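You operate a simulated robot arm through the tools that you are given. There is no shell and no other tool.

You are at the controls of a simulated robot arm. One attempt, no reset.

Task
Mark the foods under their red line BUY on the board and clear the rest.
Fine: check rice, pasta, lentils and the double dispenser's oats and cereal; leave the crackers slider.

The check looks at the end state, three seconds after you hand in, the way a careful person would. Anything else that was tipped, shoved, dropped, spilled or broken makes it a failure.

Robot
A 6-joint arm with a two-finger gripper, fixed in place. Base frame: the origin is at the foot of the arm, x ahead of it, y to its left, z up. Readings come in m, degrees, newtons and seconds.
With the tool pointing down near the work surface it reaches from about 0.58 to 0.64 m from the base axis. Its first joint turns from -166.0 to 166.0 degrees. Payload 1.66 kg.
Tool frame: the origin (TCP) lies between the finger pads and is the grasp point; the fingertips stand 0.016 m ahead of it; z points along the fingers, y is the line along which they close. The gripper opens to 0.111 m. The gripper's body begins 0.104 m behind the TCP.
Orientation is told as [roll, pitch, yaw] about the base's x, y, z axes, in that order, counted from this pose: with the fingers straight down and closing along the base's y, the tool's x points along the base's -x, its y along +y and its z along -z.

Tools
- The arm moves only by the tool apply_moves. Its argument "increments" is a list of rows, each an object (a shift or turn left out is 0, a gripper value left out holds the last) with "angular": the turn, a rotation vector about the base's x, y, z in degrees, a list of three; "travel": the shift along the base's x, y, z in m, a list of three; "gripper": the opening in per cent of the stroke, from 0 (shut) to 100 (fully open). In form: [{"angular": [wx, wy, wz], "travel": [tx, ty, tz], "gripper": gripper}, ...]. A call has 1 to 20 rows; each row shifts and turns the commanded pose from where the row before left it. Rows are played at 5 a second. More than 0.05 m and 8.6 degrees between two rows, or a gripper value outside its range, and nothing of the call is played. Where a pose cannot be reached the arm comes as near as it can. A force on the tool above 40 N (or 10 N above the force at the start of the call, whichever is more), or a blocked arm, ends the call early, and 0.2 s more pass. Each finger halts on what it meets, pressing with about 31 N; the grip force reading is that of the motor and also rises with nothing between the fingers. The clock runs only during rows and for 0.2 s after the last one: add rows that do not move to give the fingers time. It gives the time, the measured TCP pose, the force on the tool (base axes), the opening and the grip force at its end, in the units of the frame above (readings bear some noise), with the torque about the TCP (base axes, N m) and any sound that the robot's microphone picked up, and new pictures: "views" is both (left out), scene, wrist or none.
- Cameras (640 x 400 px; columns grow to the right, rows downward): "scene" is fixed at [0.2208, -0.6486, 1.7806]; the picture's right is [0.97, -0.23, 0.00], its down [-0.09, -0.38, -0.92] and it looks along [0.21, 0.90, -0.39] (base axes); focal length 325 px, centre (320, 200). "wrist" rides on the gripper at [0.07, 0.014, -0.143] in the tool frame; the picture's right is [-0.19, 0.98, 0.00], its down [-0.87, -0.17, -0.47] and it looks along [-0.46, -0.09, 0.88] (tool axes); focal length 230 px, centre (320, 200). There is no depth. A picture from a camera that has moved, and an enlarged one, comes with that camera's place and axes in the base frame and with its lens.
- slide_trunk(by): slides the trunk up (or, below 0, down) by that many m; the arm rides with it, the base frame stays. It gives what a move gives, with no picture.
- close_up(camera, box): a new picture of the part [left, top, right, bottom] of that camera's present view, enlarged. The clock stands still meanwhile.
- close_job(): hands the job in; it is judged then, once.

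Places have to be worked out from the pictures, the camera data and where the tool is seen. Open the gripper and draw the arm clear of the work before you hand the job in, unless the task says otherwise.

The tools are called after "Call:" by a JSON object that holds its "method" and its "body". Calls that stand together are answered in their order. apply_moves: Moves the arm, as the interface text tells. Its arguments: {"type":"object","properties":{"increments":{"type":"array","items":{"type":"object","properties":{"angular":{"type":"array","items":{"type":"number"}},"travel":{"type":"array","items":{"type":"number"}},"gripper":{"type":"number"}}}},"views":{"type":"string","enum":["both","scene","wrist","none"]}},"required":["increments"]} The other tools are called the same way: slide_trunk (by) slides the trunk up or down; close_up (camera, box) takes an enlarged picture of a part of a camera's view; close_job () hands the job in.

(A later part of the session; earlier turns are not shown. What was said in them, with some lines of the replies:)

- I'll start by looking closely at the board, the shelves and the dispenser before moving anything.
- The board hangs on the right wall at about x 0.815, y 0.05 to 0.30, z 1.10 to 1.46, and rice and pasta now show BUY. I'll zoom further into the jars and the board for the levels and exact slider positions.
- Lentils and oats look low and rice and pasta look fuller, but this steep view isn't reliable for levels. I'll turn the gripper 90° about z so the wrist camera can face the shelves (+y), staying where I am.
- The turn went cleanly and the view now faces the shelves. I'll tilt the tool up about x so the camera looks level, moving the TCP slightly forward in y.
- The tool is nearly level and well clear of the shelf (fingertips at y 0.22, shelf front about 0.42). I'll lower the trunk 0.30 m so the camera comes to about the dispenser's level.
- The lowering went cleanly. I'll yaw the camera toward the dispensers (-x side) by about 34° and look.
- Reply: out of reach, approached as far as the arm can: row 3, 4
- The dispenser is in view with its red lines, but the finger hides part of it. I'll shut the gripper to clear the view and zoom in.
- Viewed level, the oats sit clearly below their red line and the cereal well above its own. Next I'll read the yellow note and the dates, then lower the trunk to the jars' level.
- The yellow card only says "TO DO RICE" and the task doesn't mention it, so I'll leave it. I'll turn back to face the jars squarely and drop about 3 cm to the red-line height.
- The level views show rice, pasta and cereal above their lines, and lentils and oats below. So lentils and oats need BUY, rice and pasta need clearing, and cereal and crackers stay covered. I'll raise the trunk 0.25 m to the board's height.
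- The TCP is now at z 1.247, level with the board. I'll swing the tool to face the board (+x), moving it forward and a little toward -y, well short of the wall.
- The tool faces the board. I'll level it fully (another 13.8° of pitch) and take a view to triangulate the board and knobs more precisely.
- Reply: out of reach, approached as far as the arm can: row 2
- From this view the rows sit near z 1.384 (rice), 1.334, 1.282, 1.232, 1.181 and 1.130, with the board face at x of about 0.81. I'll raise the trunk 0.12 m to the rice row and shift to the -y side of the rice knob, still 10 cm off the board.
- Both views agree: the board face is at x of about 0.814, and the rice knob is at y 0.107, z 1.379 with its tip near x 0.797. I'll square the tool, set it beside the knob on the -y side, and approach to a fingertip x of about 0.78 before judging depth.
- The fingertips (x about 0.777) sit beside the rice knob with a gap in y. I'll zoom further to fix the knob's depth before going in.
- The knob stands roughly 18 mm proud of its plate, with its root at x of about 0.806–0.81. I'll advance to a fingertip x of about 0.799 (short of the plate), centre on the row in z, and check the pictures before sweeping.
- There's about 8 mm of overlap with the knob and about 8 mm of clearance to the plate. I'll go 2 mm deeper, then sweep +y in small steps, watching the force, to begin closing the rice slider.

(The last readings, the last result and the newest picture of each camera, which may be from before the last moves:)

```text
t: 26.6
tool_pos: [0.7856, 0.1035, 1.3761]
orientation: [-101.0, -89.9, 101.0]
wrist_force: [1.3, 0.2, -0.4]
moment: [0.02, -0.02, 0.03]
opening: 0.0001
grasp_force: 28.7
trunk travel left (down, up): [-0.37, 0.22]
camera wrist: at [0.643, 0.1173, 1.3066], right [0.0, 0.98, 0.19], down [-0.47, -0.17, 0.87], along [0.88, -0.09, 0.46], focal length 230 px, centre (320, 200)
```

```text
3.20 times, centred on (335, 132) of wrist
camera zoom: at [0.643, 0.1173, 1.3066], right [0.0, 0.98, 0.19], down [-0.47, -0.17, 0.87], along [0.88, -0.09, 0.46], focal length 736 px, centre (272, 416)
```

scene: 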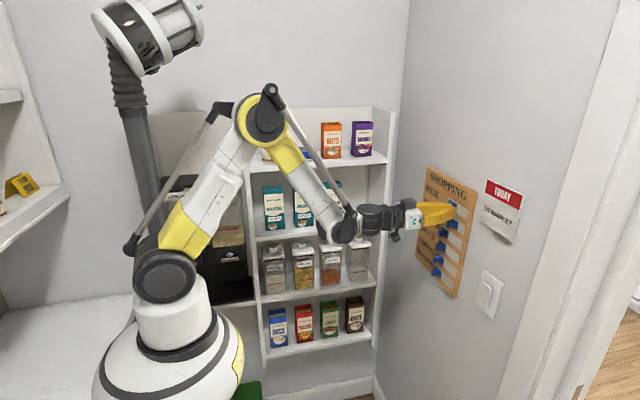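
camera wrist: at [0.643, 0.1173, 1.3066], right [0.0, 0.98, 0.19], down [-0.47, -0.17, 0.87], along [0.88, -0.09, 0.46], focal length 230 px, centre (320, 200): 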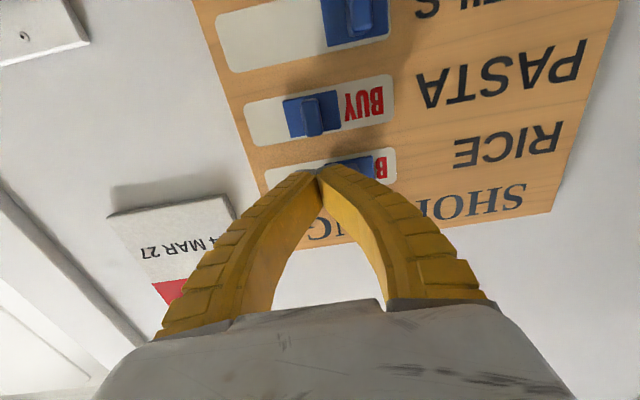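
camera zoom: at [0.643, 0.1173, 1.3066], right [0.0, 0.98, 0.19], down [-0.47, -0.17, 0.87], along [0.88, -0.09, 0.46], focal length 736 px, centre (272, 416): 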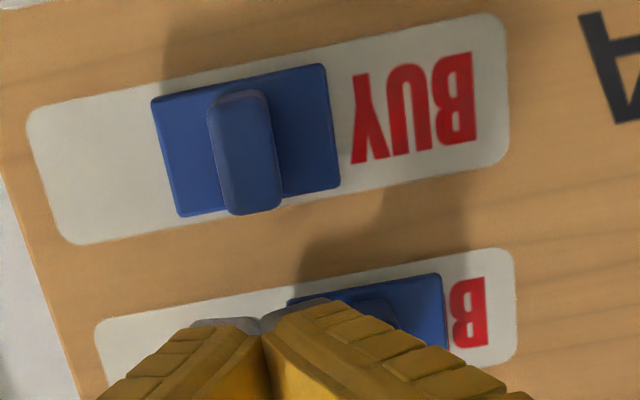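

The rice slider is moving freely at low force, with about 16 mm left before it covers BUY. I'll continue 13 mm in small steps.

Call:
{"method": "apply_moves", "body": {"increments": [{"travel": [0, 0.004, 0]}, {"travel": [0, 0.004, 0]}, {"travel": [0, 0.003, 0]}, {"travel": [0, 0.002, 0]}, {}], "views": "wrist"}}

Call:
{"method": "close_up", "body": {"camera": "wrist", "box": [255, 70, 415, 195]}}

Call:
{"method": "close_up", "body": {"camera": "scene", "box": [424, 182, 474, 217]}}

```text
t: 27.9
tool_pos: [0.785, 0.1171, 1.3765]
orientation: [-101.7, -89.9, 101.7]
wrist_force: [0.5, -0.2, 0.0]
moment: [0.01, -0.02, -0.01]
opening: 0.0
grasp_force: 28.8
trunk travel left (down, up): [-0.37, 0.22]
camera wrist: at [0.6432, 0.1309, 1.307], right [0.0, 0.98, 0.19], down [-0.47, -0.17, 0.87], along [0.88, -0.09, 0.46], focal length 230 px, centre (320, 200)
```

wrist: 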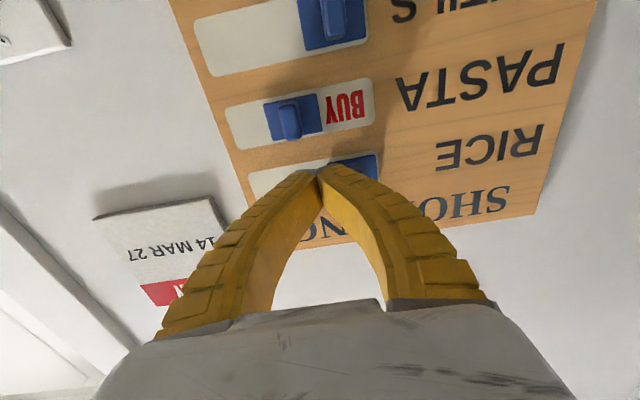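

```text
3.20 times, centred on (335, 132) of wrist
camera zoom: at [0.6432, 0.1309, 1.307], right [0.0, 0.98, 0.19], down [-0.47, -0.17, 0.87], along [0.88, -0.09, 0.46], focal length 736 px, centre (272, 416)
```

zoom: 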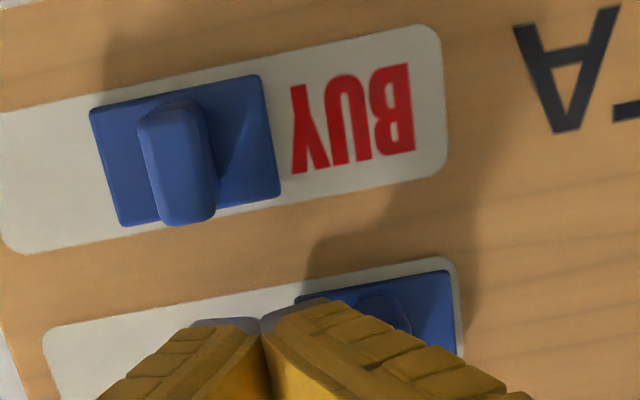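

```text
11.43 times, centred on (449, 200) of scene
camera zoom: at [0.2208, -0.6486, 1.7806], right [0.97, -0.23, 0.0], down [-0.09, -0.38, -0.92], along [0.21, 0.9, -0.39], focal length 3716 px, centre (-1154, 206)
```

zoom: 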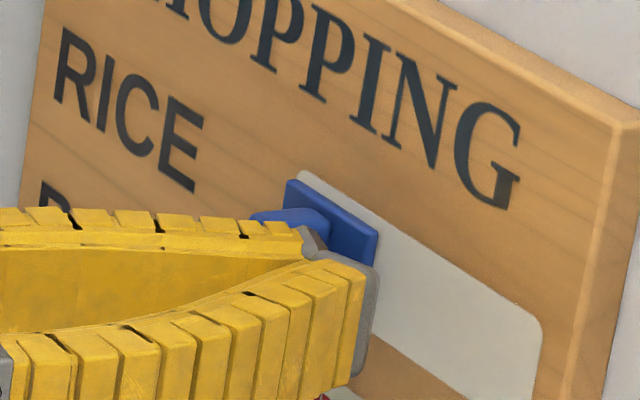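

BUY is now covered on rice, with the plate about 1–2 mm from the slot end. I'll nudge 1.5 mm more while watching the side force for the stop.

Call:
{"method": "apply_moves", "body": {"increments": [{"travel": [0, 0.001, 0]}, {"travel": [0, 0.0005, 0]}, {}], "views": "wrist"}}

Call:
{"method": "close_up", "body": {"camera": "wrist", "box": [255, 0, 415, 195]}}

```text
t: 28.6
tool_pos: [0.7862, 0.119, 1.3756]
orientation: [-102.9, -89.9, 103.0]
wrist_force: [-0.9, 0.0, -1.1]
moment: [-0.01, 0.0, 0.03]
opening: 0.0
grasp_force: 29.1
trunk travel left (down, up): [-0.37, 0.22]
camera wrist: at [0.6438, 0.1323, 1.3064], right [0.0, 0.98, 0.19], down [-0.47, -0.17, 0.87], along [0.88, -0.09, 0.46], focal length 230 px, centre (320, 200)
```

wrist: 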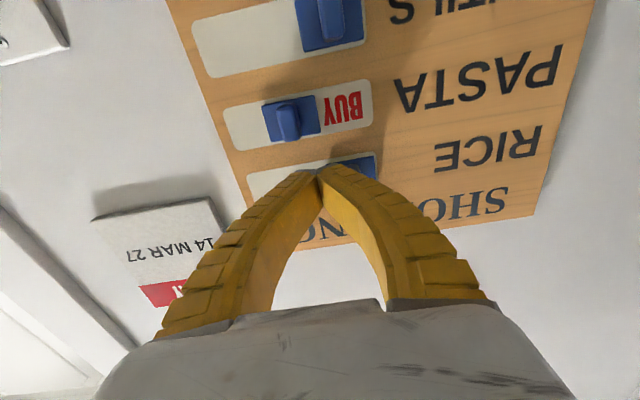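

```text
2.05 times, centred on (335, 98) of wrist
camera zoom: at [0.6438, 0.1323, 1.3064], right [0.0, 0.98, 0.19], down [-0.47, -0.17, 0.87], along [0.88, -0.09, 0.46], focal length 472 px, centre (289, 410)
```

zoom: 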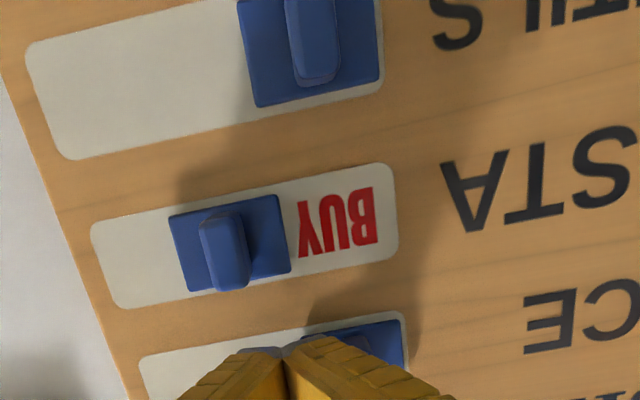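

Rice's plate now sits at the slot end like the untouched lentils slider, with no force built up. I'll back off, retreat from the board, and line up on the -y side of the pasta knob (row z about 1.327).

Call:
{"method": "apply_moves", "body": {"increments": [{"travel": [0, -0.004, 0]}, {"travel": [-0.015, 0, 0]}, {"travel": [-0.02, 0, 0]}, {"travel": [0, -0.018, -0.015]}, {"travel": [0, -0.018, -0.017]}, {"travel": [0, 0, -0.017]}, {}, {}], "views": "both"}}

Call:
{"method": "close_up", "body": {"camera": "wrist", "box": [245, 60, 405, 220]}}

Call:
{"method": "close_up", "body": {"camera": "scene", "box": [415, 160, 485, 240]}}

```text
t: 30.4
tool_pos: [0.7513, 0.0776, 1.3264]
orientation: [-90.4, -89.9, 90.4]
wrist_force: [0.1, 0.6, 0.4]
moment: [-0.02, 0.01, -0.01]
opening: 0.0002
grasp_force: 28.2
trunk travel left (down, up): [-0.37, 0.22]
camera wrist: at [0.6085, 0.0909, 1.2579], right [0.0, 0.98, 0.19], down [-0.47, -0.17, 0.87], along [0.88, -0.09, 0.46], focal length 230 px, centre (320, 200)
```

scene: 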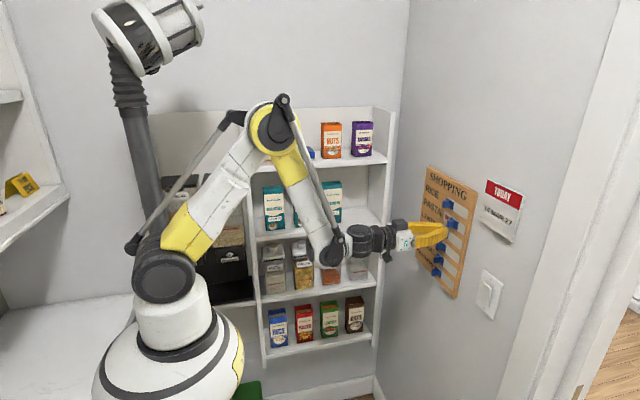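
wrist: 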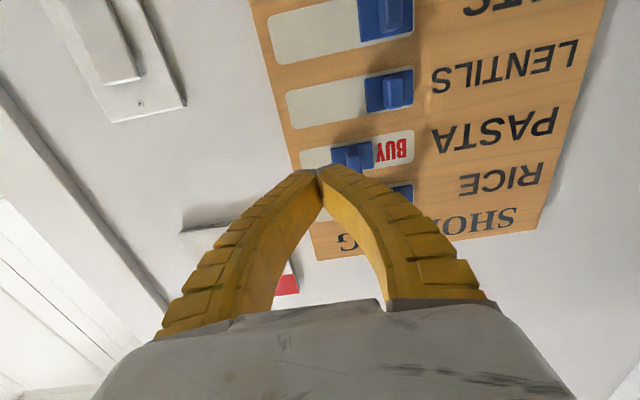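

```text
2.50 times, centred on (325, 140) of wrist
camera zoom: at [0.6085, 0.0909, 1.2579], right [0.0, 0.98, 0.19], down [-0.47, -0.17, 0.87], along [0.88, -0.09, 0.46], focal length 575 px, centre (308, 350)
```

zoom: 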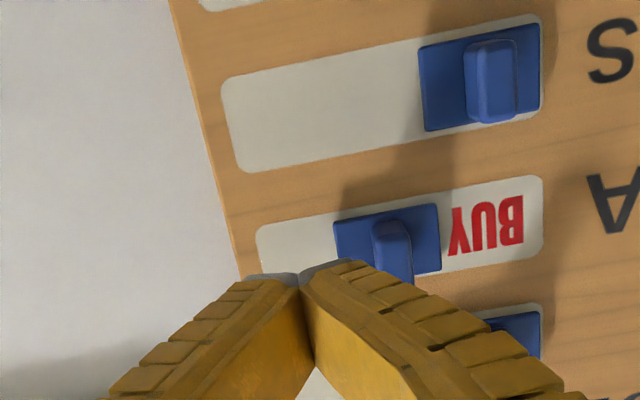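

```text
5.00 times, centred on (450, 200) of scene
camera zoom: at [0.2208, -0.6486, 1.7806], right [0.97, -0.23, 0.0], down [-0.09, -0.38, -0.92], along [0.21, 0.9, -0.39], focal length 1626 px, centre (-330, 200)
```

zoom: 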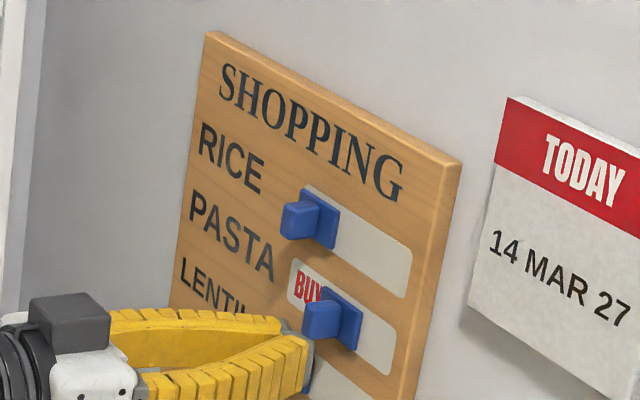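

Rice reads clear, and the fingers are lined up beside the pasta knob just as they were for rice. I'll go in to the same depth and sweep +y by 38 mm.

Call:
{"method": "apply_moves", "body": {"increments": [{"travel": [0.015, 0, 0]}, {"travel": [0.012, 0, 0]}, {"travel": [0.007, 0, 0]}, {"travel": [0, 0.005, 0]}, {"travel": [0, 0.005, 0]}, {"travel": [0, 0.005, 0]}, {"travel": [0, 0.005, 0]}, {"travel": [0, 0.005, 0]}, {"travel": [0, 0.005, 0]}, {"travel": [0, 0.004, 0]}, {"travel": [0, 0.004, 0]}, {}], "views": "both"}}

Call:
{"method": "close_up", "body": {"camera": "wrist", "box": [255, 40, 415, 195]}}

Call:
{"method": "close_up", "body": {"camera": "scene", "box": [415, 180, 485, 240]}}

```text
t: 33.0
tool_pos: [0.7854, 0.1168, 1.3272]
orientation: [-101.9, -89.9, 102.0]
wrist_force: [0.8, 0.3, 0.0]
moment: [0.01, -0.01, 0.01]
opening: 0.0002
grasp_force: 28.5
trunk travel left (down, up): [-0.37, 0.22]
camera wrist: at [0.6427, 0.1306, 1.2582], right [0.0, 0.98, 0.19], down [-0.47, -0.17, 0.87], along [0.88, -0.09, 0.46], focal length 230 px, centre (320, 200)
```

scene: 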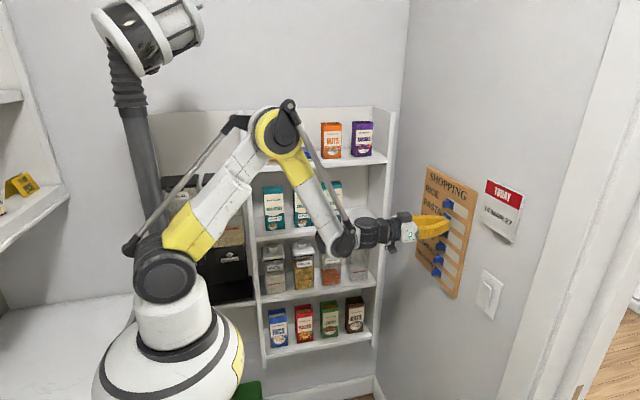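
wrist: 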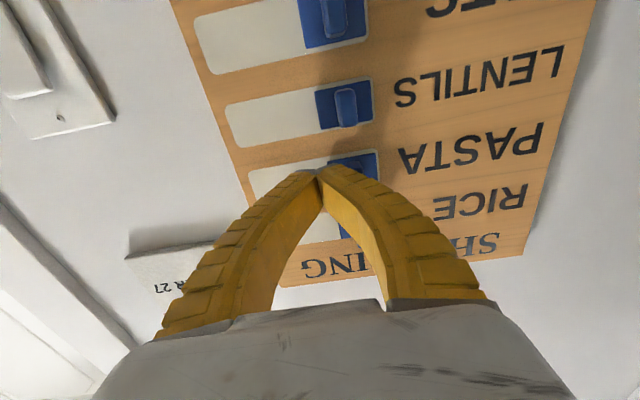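

```text
2.58 times, centred on (335, 118) of wrist
camera zoom: at [0.6427, 0.1306, 1.2582], right [0.0, 0.98, 0.19], down [-0.47, -0.17, 0.87], along [0.88, -0.09, 0.46], focal length 594 px, centre (281, 413)
```

zoom: 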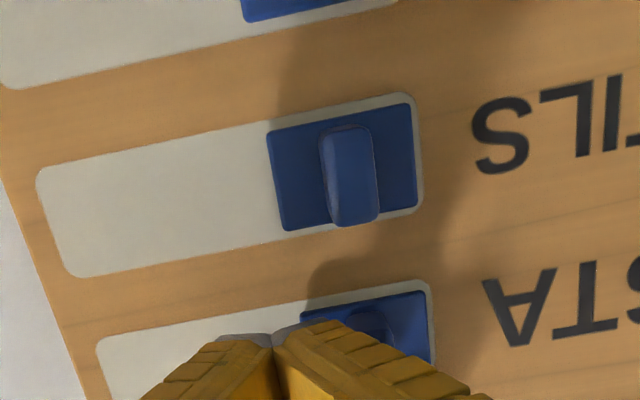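

```text
6.67 times, centred on (450, 210) of scene
camera zoom: at [0.2208, -0.6486, 1.7806], right [0.97, -0.23, 0.0], down [-0.09, -0.38, -0.92], along [0.21, 0.9, -0.39], focal length 2167 px, centre (-547, 133)
```

zoom: 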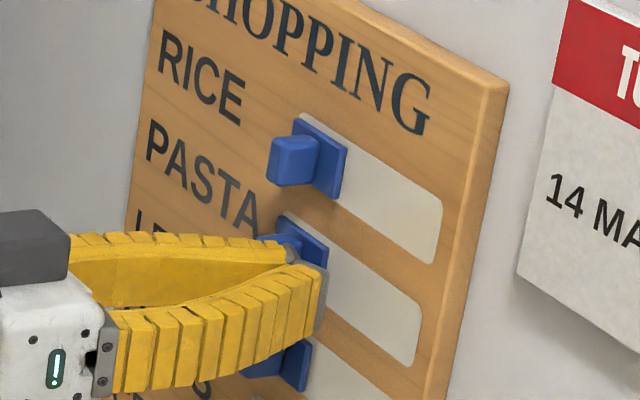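

Pasta now covers BUY the same way. I'll give it the last 1.5 mm, back off, and move to the +y side of the lentils knob (knob spans y 0.1375–0.150, row z about 1.277).

Call:
{"method": "apply_moves", "body": {"increments": [{"travel": [0, 0.001, 0]}, {"travel": [0, 0.0005, 0]}, {}, {"travel": [0, -0.004, 0]}, {"travel": [-0.015, 0, 0]}, {"travel": [-0.02, 0, 0]}, {"travel": [0, 0.02, -0.017]}, {"travel": [0, 0.02, -0.017]}, {"travel": [0, 0.0185, -0.016]}, {}, {}], "views": "both"}}

Call:
{"method": "close_up", "body": {"camera": "wrist", "box": [205, 60, 365, 220]}}

Call:
{"method": "close_up", "body": {"camera": "scene", "box": [415, 160, 485, 240]}}

```text
t: 35.5
tool_pos: [0.7494, 0.1729, 1.2777]
orientation: [-92.5, -90.0, 92.4]
wrist_force: [0.0, 0.1, 0.0]
moment: [-0.01, 0.0, -0.03]
opening: 0.0001
grasp_force: 28.4
trunk travel left (down, up): [-0.37, 0.22]
camera wrist: at [0.6067, 0.186, 1.2091], right [0.0, 0.98, 0.19], down [-0.47, -0.17, 0.87], along [0.88, -0.09, 0.46], focal length 230 px, centre (320, 200)
```

scene: 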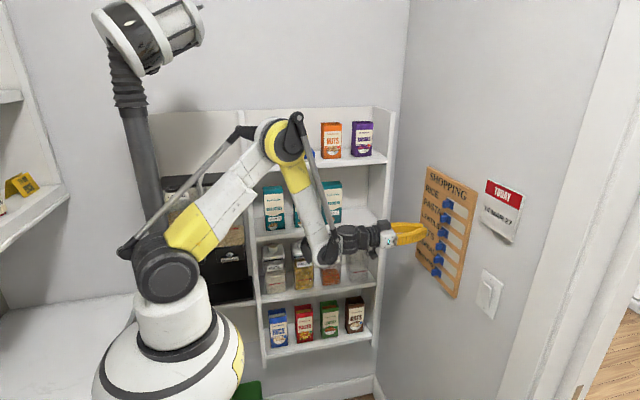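
wrist: 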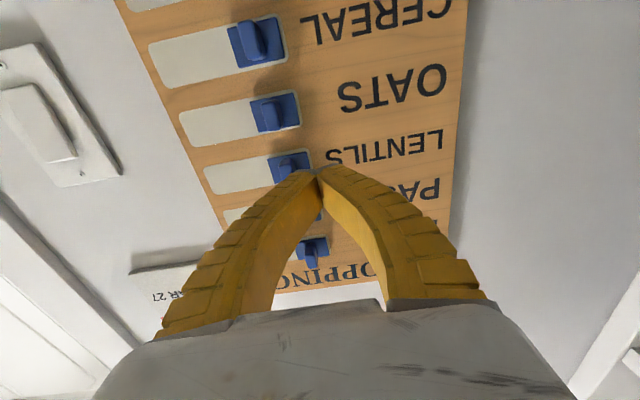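

```text
2.50 times, centred on (285, 140) of wrist
camera zoom: at [0.6067, 0.186, 1.2091], right [0.0, 0.98, 0.19], down [-0.47, -0.17, 0.87], along [0.88, -0.09, 0.46], focal length 575 px, centre (408, 350)
```

zoom: 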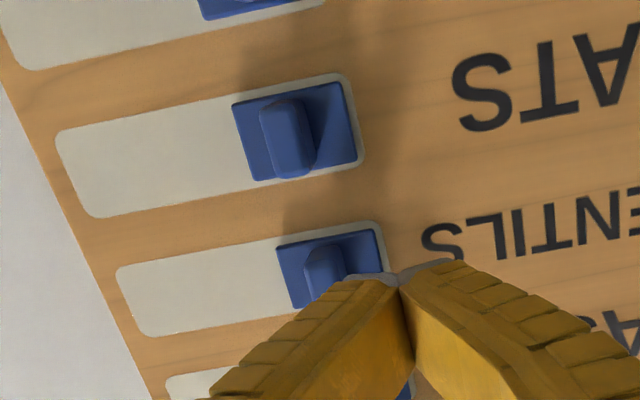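

```text
5.00 times, centred on (450, 200) of scene
camera zoom: at [0.2208, -0.6486, 1.7806], right [0.97, -0.23, 0.0], down [-0.09, -0.38, -0.92], along [0.21, 0.9, -0.39], focal length 1626 px, centre (-330, 200)
```

zoom: 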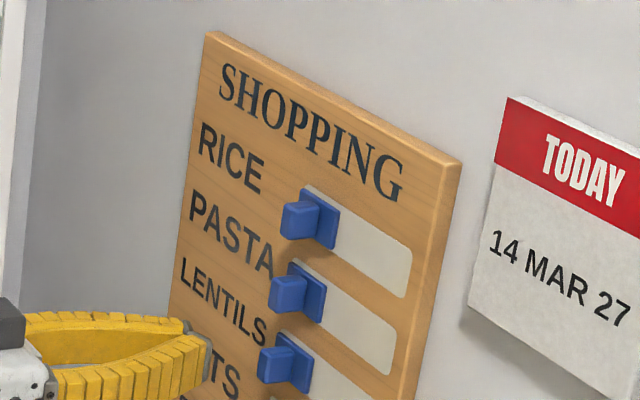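

Rice and pasta both read clear now. The fingers are on the +y side of the lentils knob with about 13 mm of gap; I'll go in to the same depth and sweep -y 30 mm.

Call:
{"method": "apply_moves", "body": {"increments": [{"travel": [0.015, 0, 0]}, {"travel": [0.012, 0, 0]}, {"travel": [0.009, 0, 0]}, {"travel": [0, -0.005, 0]}, {"travel": [0, -0.005, 0]}, {"travel": [0, -0.005, 0]}, {"travel": [0, -0.005, 0]}, {"travel": [0, -0.005, 0]}, {"travel": [0, -0.005, 0]}, {}], "views": "both"}}

Call:
{"method": "close_up", "body": {"camera": "wrist", "box": [215, 50, 375, 200]}}

Call:
{"method": "close_up", "body": {"camera": "scene", "box": [415, 190, 485, 250]}}

```text
t: 37.6
tool_pos: [0.7856, 0.1421, 1.2768]
orientation: [-101.7, -89.9, 101.8]
wrist_force: [-0.2, 0.0, -0.5]
moment: [-0.02, -0.02, -0.01]
opening: 0.0
grasp_force: 28.7
trunk travel left (down, up): [-0.37, 0.22]
camera wrist: at [0.6428, 0.1562, 1.2075], right [0.0, 0.98, 0.19], down [-0.47, -0.17, 0.87], along [0.88, -0.09, 0.46], focal length 230 px, centre (320, 200)
```

scene: 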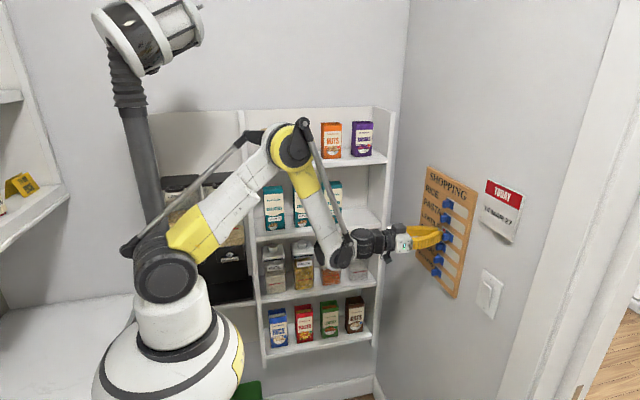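
wrist: 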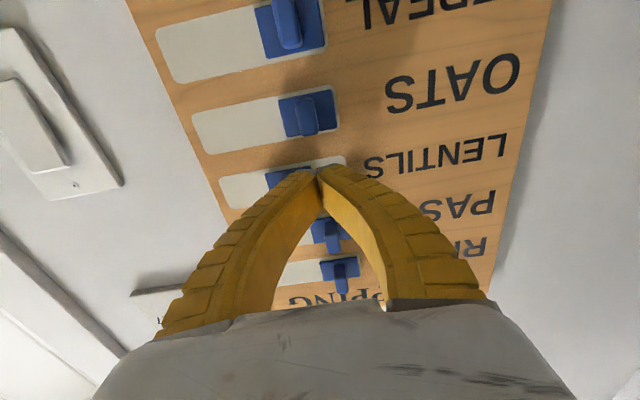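

```text
2.67 times, centred on (295, 125) of wrist
camera zoom: at [0.6428, 0.1562, 1.2075], right [0.0, 0.98, 0.19], down [-0.47, -0.17, 0.87], along [0.88, -0.09, 0.46], focal length 614 px, centre (387, 400)
```

zoom: 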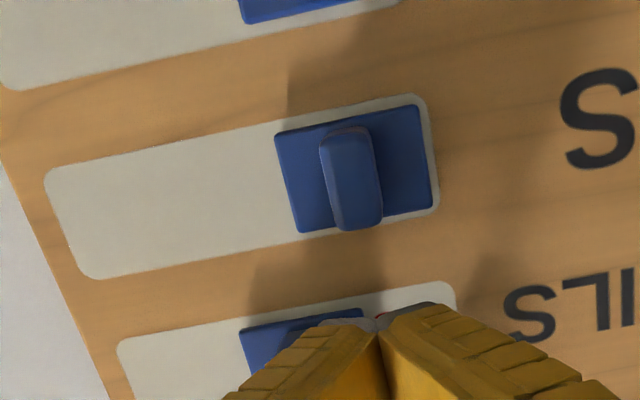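

```text
6.67 times, centred on (450, 220) of scene
camera zoom: at [0.2208, -0.6486, 1.7806], right [0.97, -0.23, 0.0], down [-0.09, -0.38, -0.92], along [0.21, 0.9, -0.39], focal length 2167 px, centre (-547, 67)
```

zoom: 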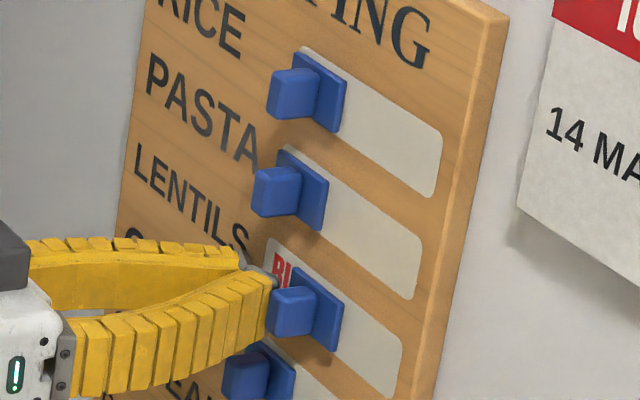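

The lentils slider is moving and "BU" is showing. I'll push another 18 mm, to where rice and pasta stood when they read BUY, and check for a stop.

Call:
{"method": "apply_moves", "body": {"increments": [{"travel": [0, -0.005, 0]}, {"travel": [0, -0.005, 0]}, {"travel": [0, -0.004, 0]}, {"travel": [0, -0.002, 0]}, {"travel": [0, -0.002, 0]}, {}], "views": "wrist"}}

Call:
{"method": "close_up", "body": {"camera": "wrist", "box": [225, 50, 385, 200]}}

Call:
{"method": "close_up", "body": {"camera": "scene", "box": [415, 190, 485, 250]}}

```text
t: 39.0
tool_pos: [0.7857, 0.1297, 1.2773]
orientation: [-101.3, -89.8, 101.5]
wrist_force: [-5.6, 14.7, -4.4]
moment: [0.07, 0.05, 0.0]
opening: 0.0003
grasp_force: 29.0
trunk travel left (down, up): [-0.37, 0.22]
camera wrist: at [0.6424, 0.1421, 1.2087], right [0.0, 0.98, 0.19], down [-0.47, -0.17, 0.87], along [0.88, -0.09, 0.46], focal length 230 px, centre (320, 200)
```

wrist: 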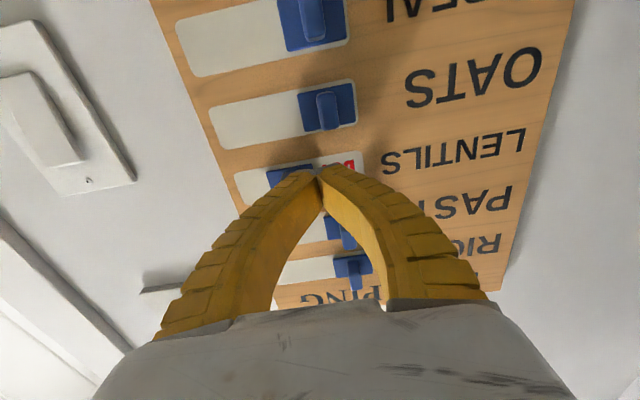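

```text
2.67 times, centred on (305, 125) of wrist
camera zoom: at [0.6424, 0.1421, 1.2087], right [0.0, 0.98, 0.19], down [-0.47, -0.17, 0.87], along [0.88, -0.09, 0.46], focal length 614 px, centre (360, 400)
```

zoom: 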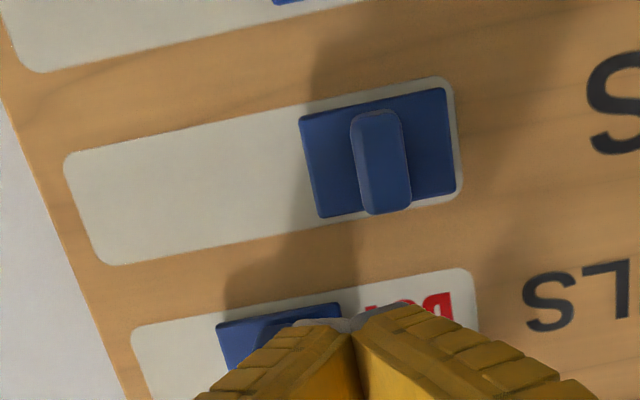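

```text
6.67 times, centred on (450, 220) of scene
camera zoom: at [0.2208, -0.6486, 1.7806], right [0.97, -0.23, 0.0], down [-0.09, -0.38, -0.92], along [0.21, 0.9, -0.39], focal length 2167 px, centre (-547, 67)
```

zoom: 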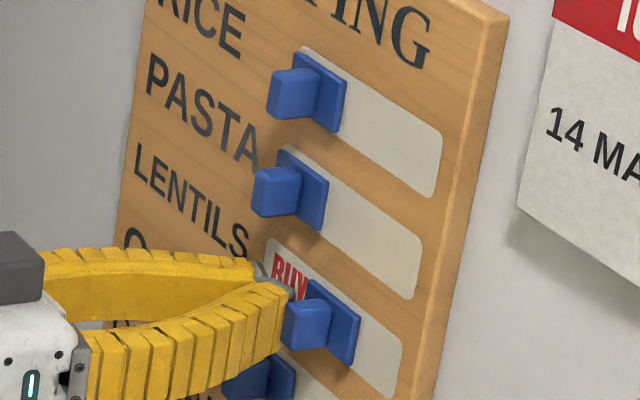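

The side force rose to 15 N: the slider has reached its BUY stop, and BUY is fully showing. I'll ease off in +y, pull back, and inspect the lentils row.

Call:
{"method": "apply_moves", "body": {"increments": [{"travel": [0, 0.006, 0]}, {"travel": [0, 0.006, 0]}, {"travel": [-0.015, 0, 0]}, {"travel": [-0.02, 0, 0]}, {}], "views": "both"}}

Call:
{"method": "close_up", "body": {"camera": "scene", "box": [415, 180, 485, 250]}}

Call:
{"method": "close_up", "body": {"camera": "wrist", "box": [180, 0, 400, 200]}}

```text
t: 40.2
tool_pos: [0.7499, 0.1363, 1.2757]
orientation: [-95.1, -89.9, 95.2]
wrist_force: [-0.1, 0.1, 1.2]
moment: [-0.01, 0.01, 0.01]
opening: 0.0
grasp_force: 28.3
trunk travel left (down, up): [-0.37, 0.22]
camera wrist: at [0.6071, 0.1503, 1.2074], right [0.0, 0.98, 0.19], down [-0.47, -0.17, 0.87], along [0.88, -0.09, 0.46], focal length 230 px, centre (320, 200)
```

scene: 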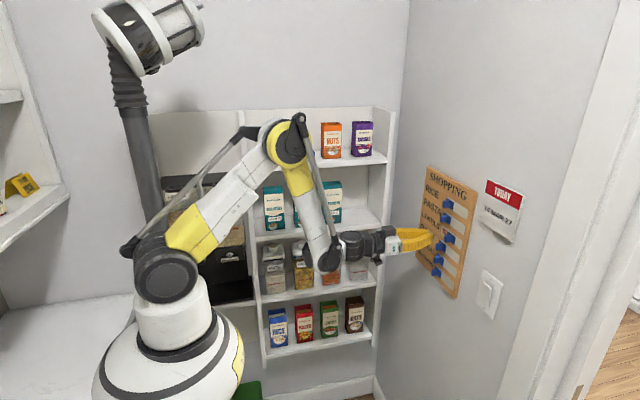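
wrist: 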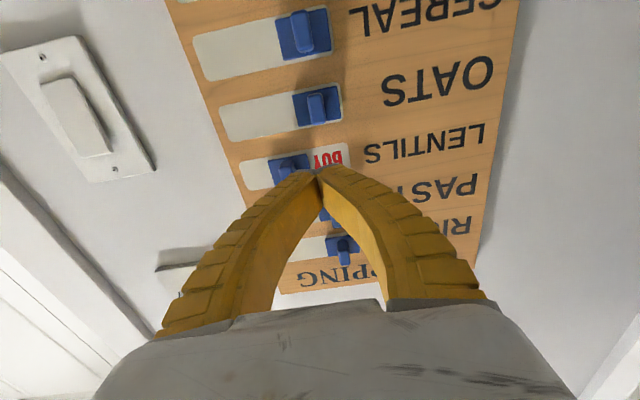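

```text
5.71 times, centred on (450, 215) of scene
camera zoom: at [0.2208, -0.6486, 1.7806], right [0.97, -0.23, 0.0], down [-0.09, -0.38, -0.92], along [0.21, 0.9, -0.39], focal length 1858 px, centre (-423, 114)
```

zoom: 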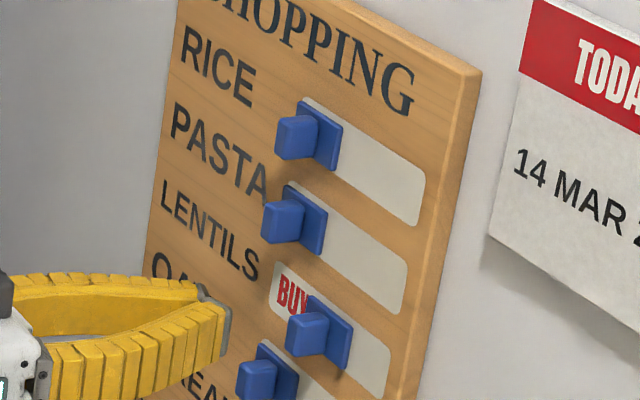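

```text
2.00 times, centred on (290, 100) of wrist
camera zoom: at [0.6071, 0.1503, 1.2074], right [0.0, 0.98, 0.19], down [-0.47, -0.17, 0.87], along [0.88, -0.09, 0.46], focal length 460 px, centre (380, 400)
```

zoom: 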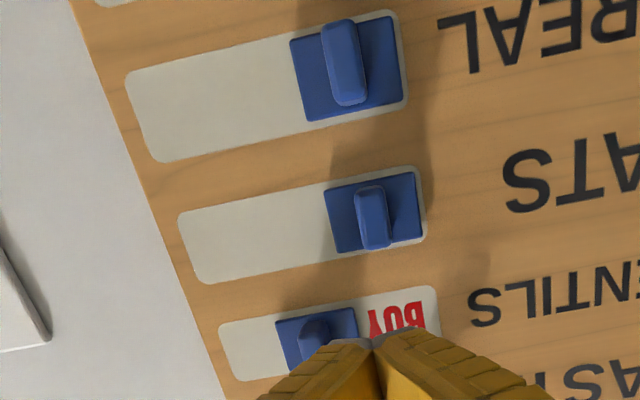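

Lentils now reads BUY just as rice and pasta did at the start. I'll move down to the oats row (z about 1.227) and across to the +y side of its knob.

Call:
{"method": "apply_moves", "body": {"increments": [{"travel": [0, 0.018, -0.016]}, {"travel": [0, 0.018, -0.017]}, {"travel": [0, 0, -0.016]}, {}, {}], "views": "both"}}

Call:
{"method": "close_up", "body": {"camera": "wrist", "box": [205, 60, 365, 220]}}

Call:
{"method": "close_up", "body": {"camera": "scene", "box": [400, 200, 480, 280]}}

```text
t: 41.5
tool_pos: [0.7512, 0.1726, 1.2261]
orientation: [-60.4, -89.9, 60.4]
wrist_force: [0.0, -0.8, -0.2]
moment: [0.0, -0.03, 0.02]
opening: 0.0
grasp_force: 28.8
trunk travel left (down, up): [-0.37, 0.22]
camera wrist: at [0.6087, 0.1865, 1.1572], right [0.0, 0.98, 0.19], down [-0.47, -0.17, 0.87], along [0.88, -0.09, 0.46], focal length 230 px, centre (320, 200)
```

scene: 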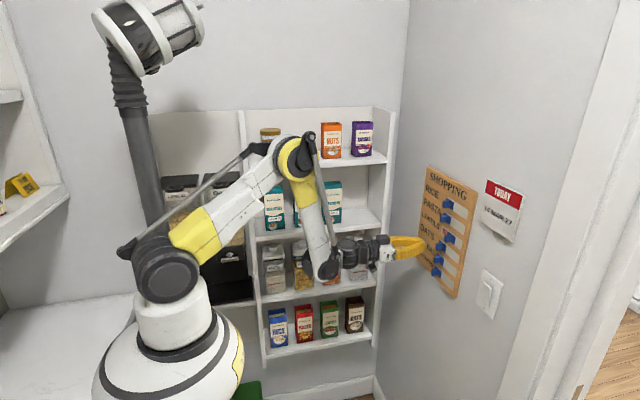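
wrist: 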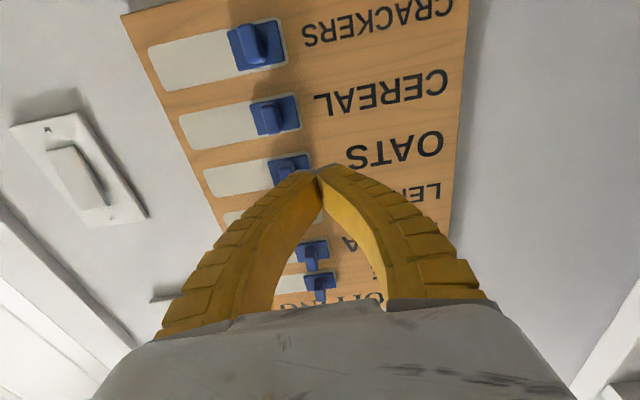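

```text
2.50 times, centred on (285, 140) of wrist
camera zoom: at [0.6087, 0.1865, 1.1572], right [0.0, 0.98, 0.19], down [-0.47, -0.17, 0.87], along [0.88, -0.09, 0.46], focal length 575 px, centre (408, 350)
```

zoom: 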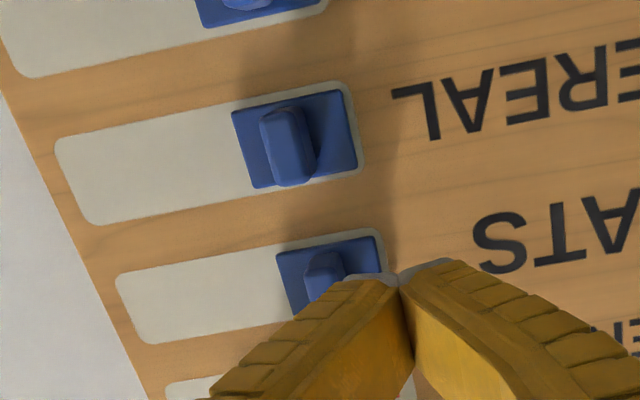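

```text
5.00 times, centred on (440, 240) of scene
camera zoom: at [0.2208, -0.6486, 1.7806], right [0.97, -0.23, 0.0], down [-0.09, -0.38, -0.92], along [0.21, 0.9, -0.39], focal length 1626 px, centre (-280, 0)
```

zoom: 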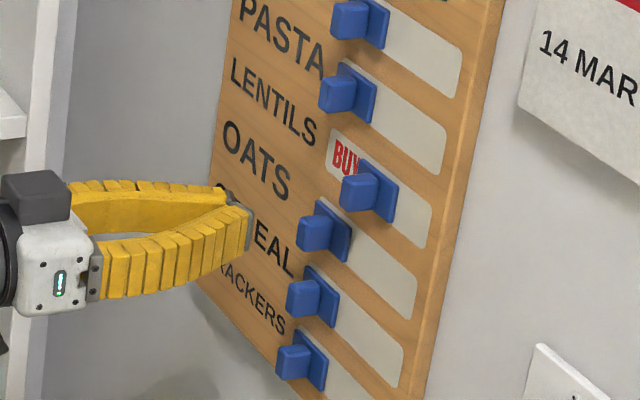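

The alignment beside the oats knob matches the lentils setup. I'll go in and sweep -y about 44 mm, to the same end position.

Call:
{"method": "apply_moves", "body": {"increments": [{"travel": [0.015, 0, 0]}, {"travel": [0.012, 0, 0]}, {"travel": [0.0075, 0, 0]}, {"travel": [0, -0.005, 0]}, {"travel": [0, -0.005, 0]}, {"travel": [0, -0.005, 0]}, {"travel": [0, -0.005, 0]}, {"travel": [0, -0.005, 0]}, {"travel": [0, -0.005, 0]}, {"travel": [0, -0.005, 0]}, {"travel": [0, -0.005, 0]}, {"travel": [0, -0.003, 0]}, {"travel": [0, -0.002, 0]}, {}], "views": "wrist"}}

Call:
{"method": "close_up", "body": {"camera": "wrist", "box": [225, 50, 385, 200]}}

Call:
{"method": "close_up", "body": {"camera": "scene", "box": [400, 200, 480, 280]}}

```text
t: 44.5
tool_pos: [0.7852, 0.1296, 1.2273]
orientation: [-95.5, -89.8, 95.8]
wrist_force: [0.9, 8.0, -0.9]
moment: [-0.01, 0.0, 0.07]
opening: 0.0002
grasp_force: 28.6
trunk travel left (down, up): [-0.37, 0.22]
camera wrist: at [0.642, 0.1432, 1.158], right [0.0, 0.98, 0.19], down [-0.47, -0.17, 0.87], along [0.88, -0.09, 0.46], focal length 230 px, centre (320, 200)
```

wrist: 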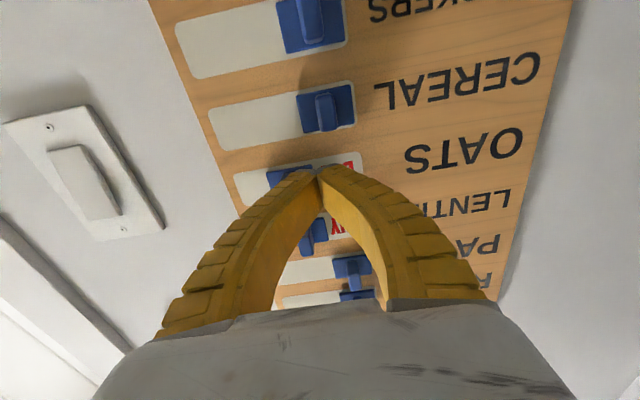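

```text
2.67 times, centred on (305, 125) of wrist
camera zoom: at [0.642, 0.1432, 1.158], right [0.0, 0.98, 0.19], down [-0.47, -0.17, 0.87], along [0.88, -0.09, 0.46], focal length 614 px, centre (360, 400)
```

zoom: 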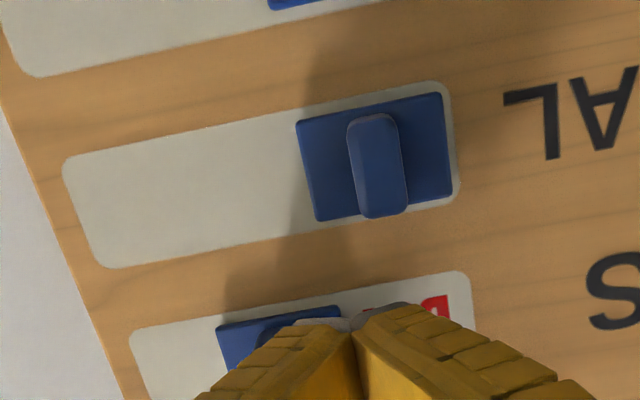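

```text
5.00 times, centred on (440, 240) of scene
camera zoom: at [0.2208, -0.6486, 1.7806], right [0.97, -0.23, 0.0], down [-0.09, -0.38, -0.92], along [0.21, 0.9, -0.39], focal length 1626 px, centre (-280, 0)
```

zoom: 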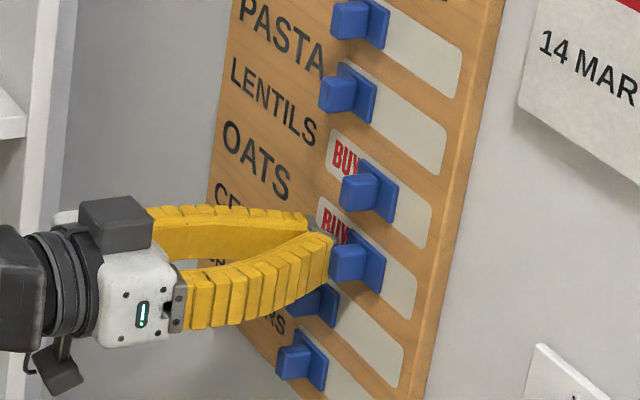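

Oats has reached its BUY stop (8 N) and BUY shows. I'll ease off, pull well back, and inspect every slider.

Call:
{"method": "apply_moves", "body": {"increments": [{"travel": [0, 0.005, 0]}, {"travel": [0, 0.005, 0]}, {"travel": [-0.015, 0, 0]}, {"travel": [-0.03, 0, 0]}, {"travel": [-0.045, 0, 0]}, {"travel": [-0.045, 0, 0.02]}, {"travel": [-0.03, -0.02, 0.03]}, {}, {}], "views": "both"}}

Call:
{"method": "close_up", "body": {"camera": "scene", "box": [415, 165, 485, 235]}}

Call:
{"method": "close_up", "body": {"camera": "scene", "box": [410, 225, 480, 305]}}

Call:
{"method": "close_up", "body": {"camera": "wrist", "box": [200, 0, 440, 200]}}

```text
t: 46.5
tool_pos: [0.6725, 0.1352, 1.3264]
orientation: [-64.2, -89.9, 64.1]
wrist_force: [0.2, 0.3, 0.4]
moment: [0.02, 0.0, 0.02]
opening: 0.0
grasp_force: 28.3
out of reach, approached as far as the arm can: row 4, 5, 6
trunk travel left (down, up): [-0.37, 0.22]
camera wrist: at [0.5299, 0.1494, 1.2575], right [0.0, 0.98, 0.19], down [-0.47, -0.17, 0.87], along [0.88, -0.09, 0.46], focal length 230 px, centre (320, 200)
```

scene: 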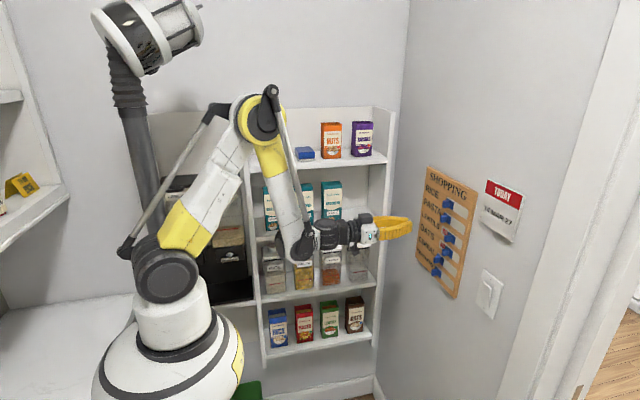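
wrist: 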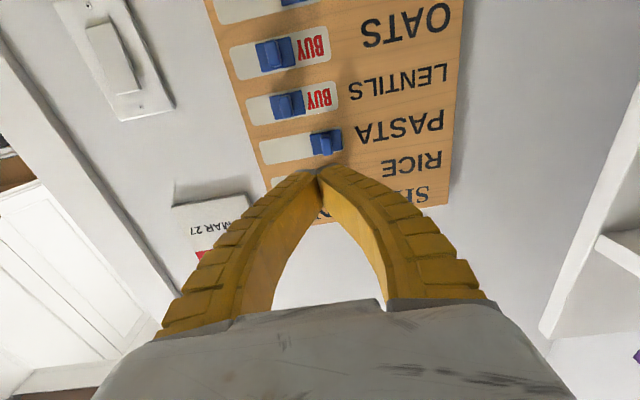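

```text
5.71 times, centred on (450, 200) of scene
camera zoom: at [0.2208, -0.6486, 1.7806], right [0.97, -0.23, 0.0], down [-0.09, -0.38, -0.92], along [0.21, 0.9, -0.39], focal length 1858 px, centre (-423, 200)
```

zoom: 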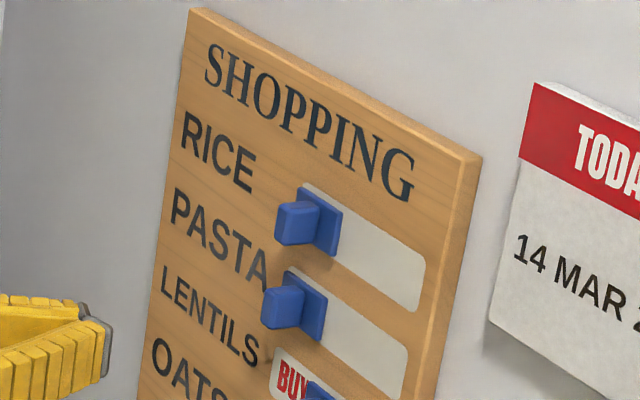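

```text
5.00 times, centred on (445, 265) of scene
camera zoom: at [0.2208, -0.6486, 1.7806], right [0.97, -0.23, 0.0], down [-0.09, -0.38, -0.92], along [0.21, 0.9, -0.39], focal length 1626 px, centre (-305, -125)
```

zoom: 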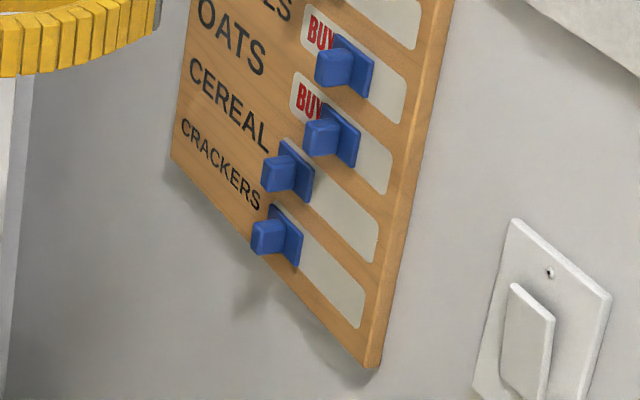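

```text
2.00 times, centred on (320, 100) of wrist
camera zoom: at [0.5299, 0.1494, 1.2575], right [0.0, 0.98, 0.19], down [-0.47, -0.17, 0.87], along [0.88, -0.09, 0.46], focal length 460 px, centre (320, 400)
```

zoom: 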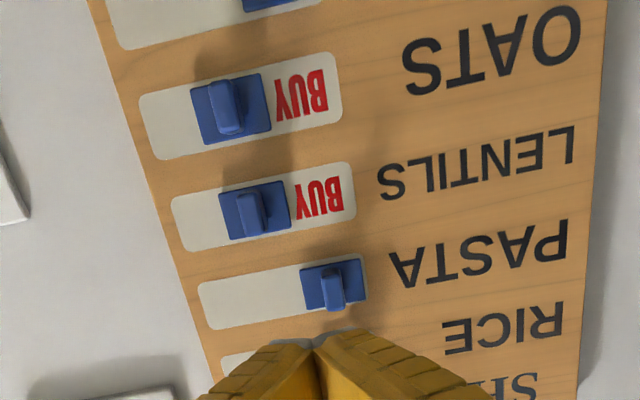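

Lentils and oats read BUY; pasta, cereal and crackers are covered. I'll open the gripper, draw back and raise the trunk a little to check the rice row closely too.

Call:
{"method": "slide_trunk", "body": {"by": 0.12}}

Call:
{"method": "apply_moves", "body": {"increments": [{"travel": [-0.03, 0, 0.0], "gripper": 60}, {"travel": [-0.03, 0, 0.0], "gripper": 100}, {}, {}], "views": "both"}}

Call:
{"method": "close_up", "body": {"camera": "wrist", "box": [200, 0, 440, 200]}}

Call:
{"method": "close_up", "body": {"camera": "scene", "box": [400, 150, 540, 310]}}

```text
t: 48.0
tool_pos: [0.6733, 0.1356, 1.4445]
orientation: [-51.2, -89.9, 51.2]
wrist_force: [0.2, 0.3, 0.6]
moment: [-0.02, 0.01, 0.01]
opening: 0.0
grasp_force: 28.4
trunk travel left (down, up): [-0.49, 0.1]
```

```text
t: 49.0
tool_pos: [0.6281, 0.1448, 1.4723]
orientation: [-37.4, -89.9, 37.5]
wrist_force: [0.3, -0.9, -0.4]
moment: [-0.01, -0.03, 0.0]
opening: 0.1108
grasp_force: 0.2
out of reach, approached as far as the arm can: row 1, 2
trunk travel left (down, up): [-0.49, 0.1]
camera wrist: at [0.4856, 0.159, 1.4046], right [0.0, 0.98, 0.19], down [-0.47, -0.17, 0.87], along [0.88, -0.09, 0.46], focal length 230 px, centre (320, 200)
```

scene: 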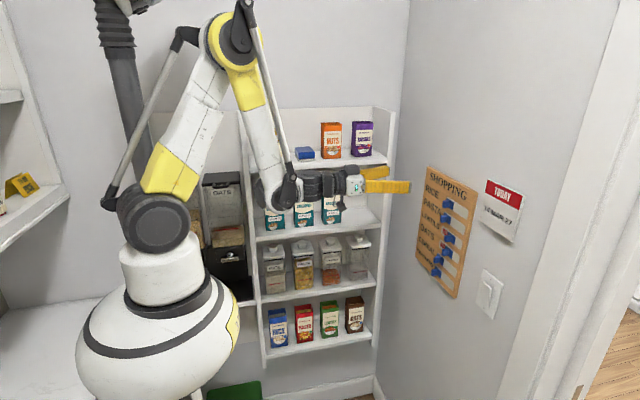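
wrist: 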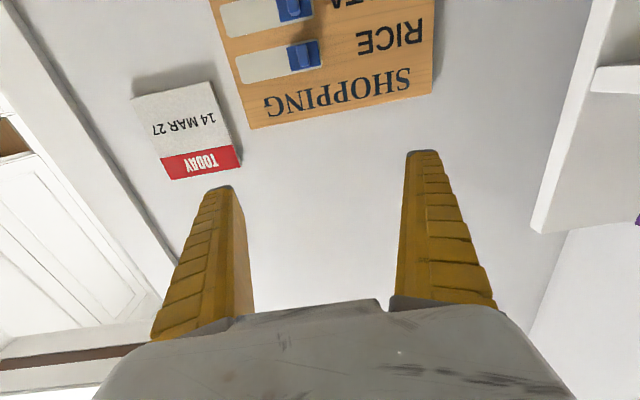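

```text
2.00 times, centred on (320, 100) of wrist
camera zoom: at [0.4856, 0.159, 1.4046], right [0.0, 0.98, 0.19], down [-0.47, -0.17, 0.87], along [0.88, -0.09, 0.46], focal length 460 px, centre (320, 400)
```

zoom: 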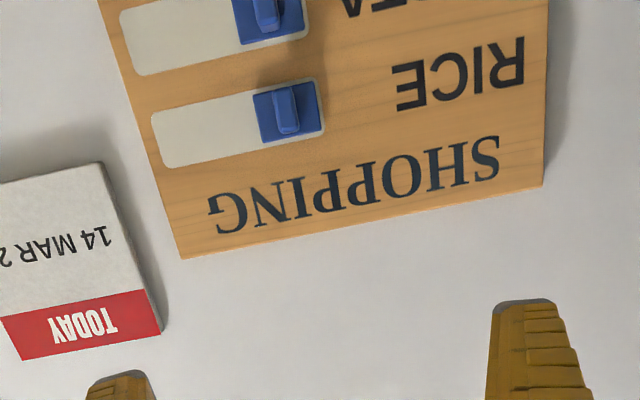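

```text
2.50 times, centred on (470, 230) of scene
camera zoom: at [0.2208, -0.6486, 1.7806], right [0.97, -0.23, 0.0], down [-0.09, -0.38, -0.92], along [0.21, 0.9, -0.39], focal length 813 px, centre (-55, 125)
```

zoom: 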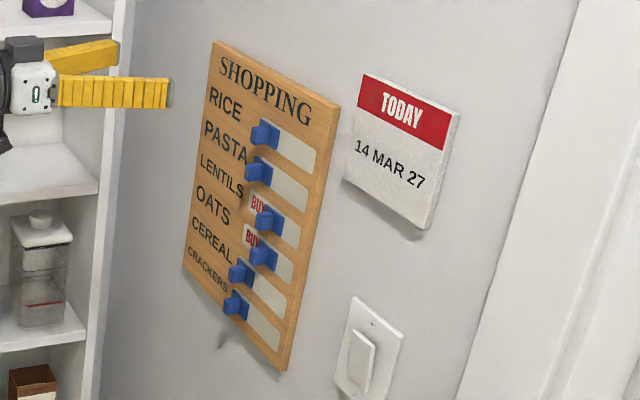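

The final view confirms rice and pasta clear, lentils and oats BUY, cereal and crackers untouched, and the board still in its original place. I'll tilt the tool back down and draw the arm away to near its starting pose.

Call:
{"method": "apply_moves", "body": {"increments": [{"angular": [0, 8.5, 0]}, {"angular": [0, 8.5, 0]}, {"angular": [0, 8.5, 0]}, {"angular": [0, 8.5, 0], "travel": [-0.02, 0, 0]}, {"angular": [0, 8.5, 0], "travel": [-0.03, 0, 0]}, {"angular": [0, 8.5, 0], "travel": [-0.03, 0, 0]}, {"angular": [0, 8.5, 0], "travel": [-0.03, 0, 0]}, {"angular": [0, 8.5, 0], "travel": [-0.03, 0, 0]}, {"angular": [0, 8.5, 0], "travel": [-0.03, 0, 0]}, {"angular": [0, 8.5, 0], "travel": [-0.03, 0, 0]}, {"angular": [0, 5, 0], "travel": [-0.03, 0, 0]}, {}, {}], "views": "both"}}

Call:
{"method": "close_up", "body": {"camera": "scene", "box": [400, 150, 540, 310]}}

Call:
{"method": "close_up", "body": {"camera": "scene", "box": [160, 100, 400, 380]}}

```text
t: 51.8
tool_pos: [0.3998, 0.1423, 1.4744]
orientation: [0.1, 0.1, 0.0]
wrist_force: [-0.1, -0.2, -0.3]
moment: [0.04, -0.02, -0.02]
opening: 0.1111
grasp_force: 0.0
trunk travel left (down, up): [-0.49, 0.1]
camera wrist: at [0.3303, 0.1569, 1.6183], right [0.19, 0.98, 0.0], down [0.87, -0.17, 0.47], along [0.46, -0.09, -0.88], focal length 230 px, centre (320, 200)
```

scene: 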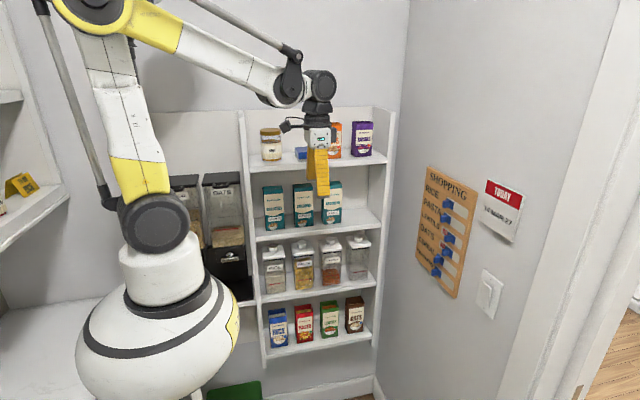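
wrist: 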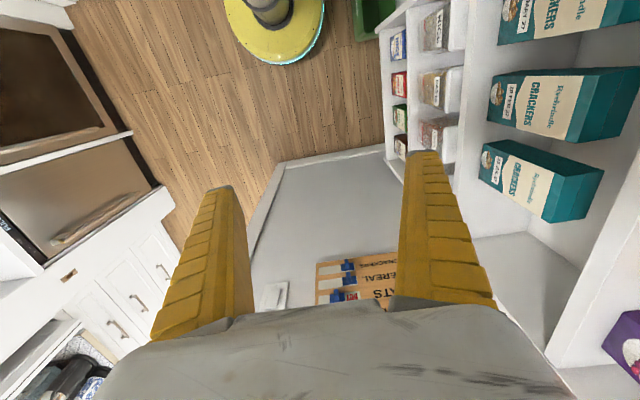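

```text
2.50 times, centred on (470, 230) of scene
camera zoom: at [0.2208, -0.6486, 1.7806], right [0.97, -0.23, 0.0], down [-0.09, -0.38, -0.92], along [0.21, 0.9, -0.39], focal length 813 px, centre (-55, 125)
```

zoom: 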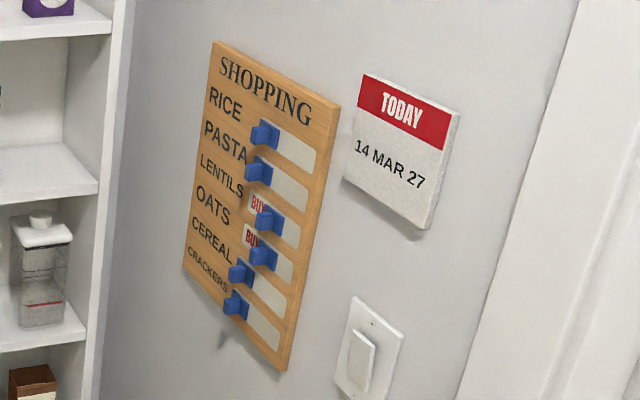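

```text
1.43 times, centred on (280, 240) of scene
camera zoom: at [0.2208, -0.6486, 1.7806], right [0.97, -0.23, 0.0], down [-0.09, -0.38, -0.92], along [0.21, 0.9, -0.39], focal length 464 px, centre (377, 143)
```

zoom: 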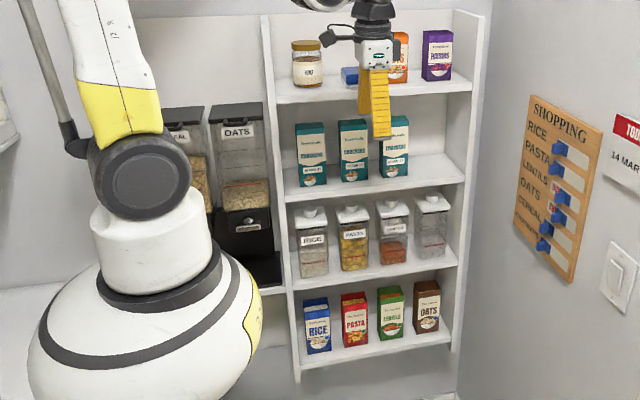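

The board shows BUY on lentils and oats only, everything on the shelves is as it was, and the arm is clear with the gripper open. I'm handing the job in.

Call:
{"method": "close_job", "body": {}}

```text
The job is handed in.
```

The board now shows BUY for lentils and oats only, and I've handed the job in. I don't have the check's result.

| Food | Level against its red line | Slider |
|---|---|---|
| Rice | Above | Was showing BUY, now cleared |
| Pasta | Above | Was showing BUY, now cleared |
| Lentils | Below | Moved to BUY |
| Oats | Below | Moved to BUY |
| Cereal | Above | Already cleared, not touched |
| Crackers | Not checked | Left as it was |

I judged the levels with the wrist camera held roughly level with the red lines, because the scene camera looks down too steeply to be trusted.

Lentils and oats were pushed until they met their stops. Rice and pasta were slid until BUY was fully covered and they lined up with the untouched sliders. I felt no stop there.

In the last pictures the board and everything on the shelves were where they started. The arm was drawn back with the gripper open.
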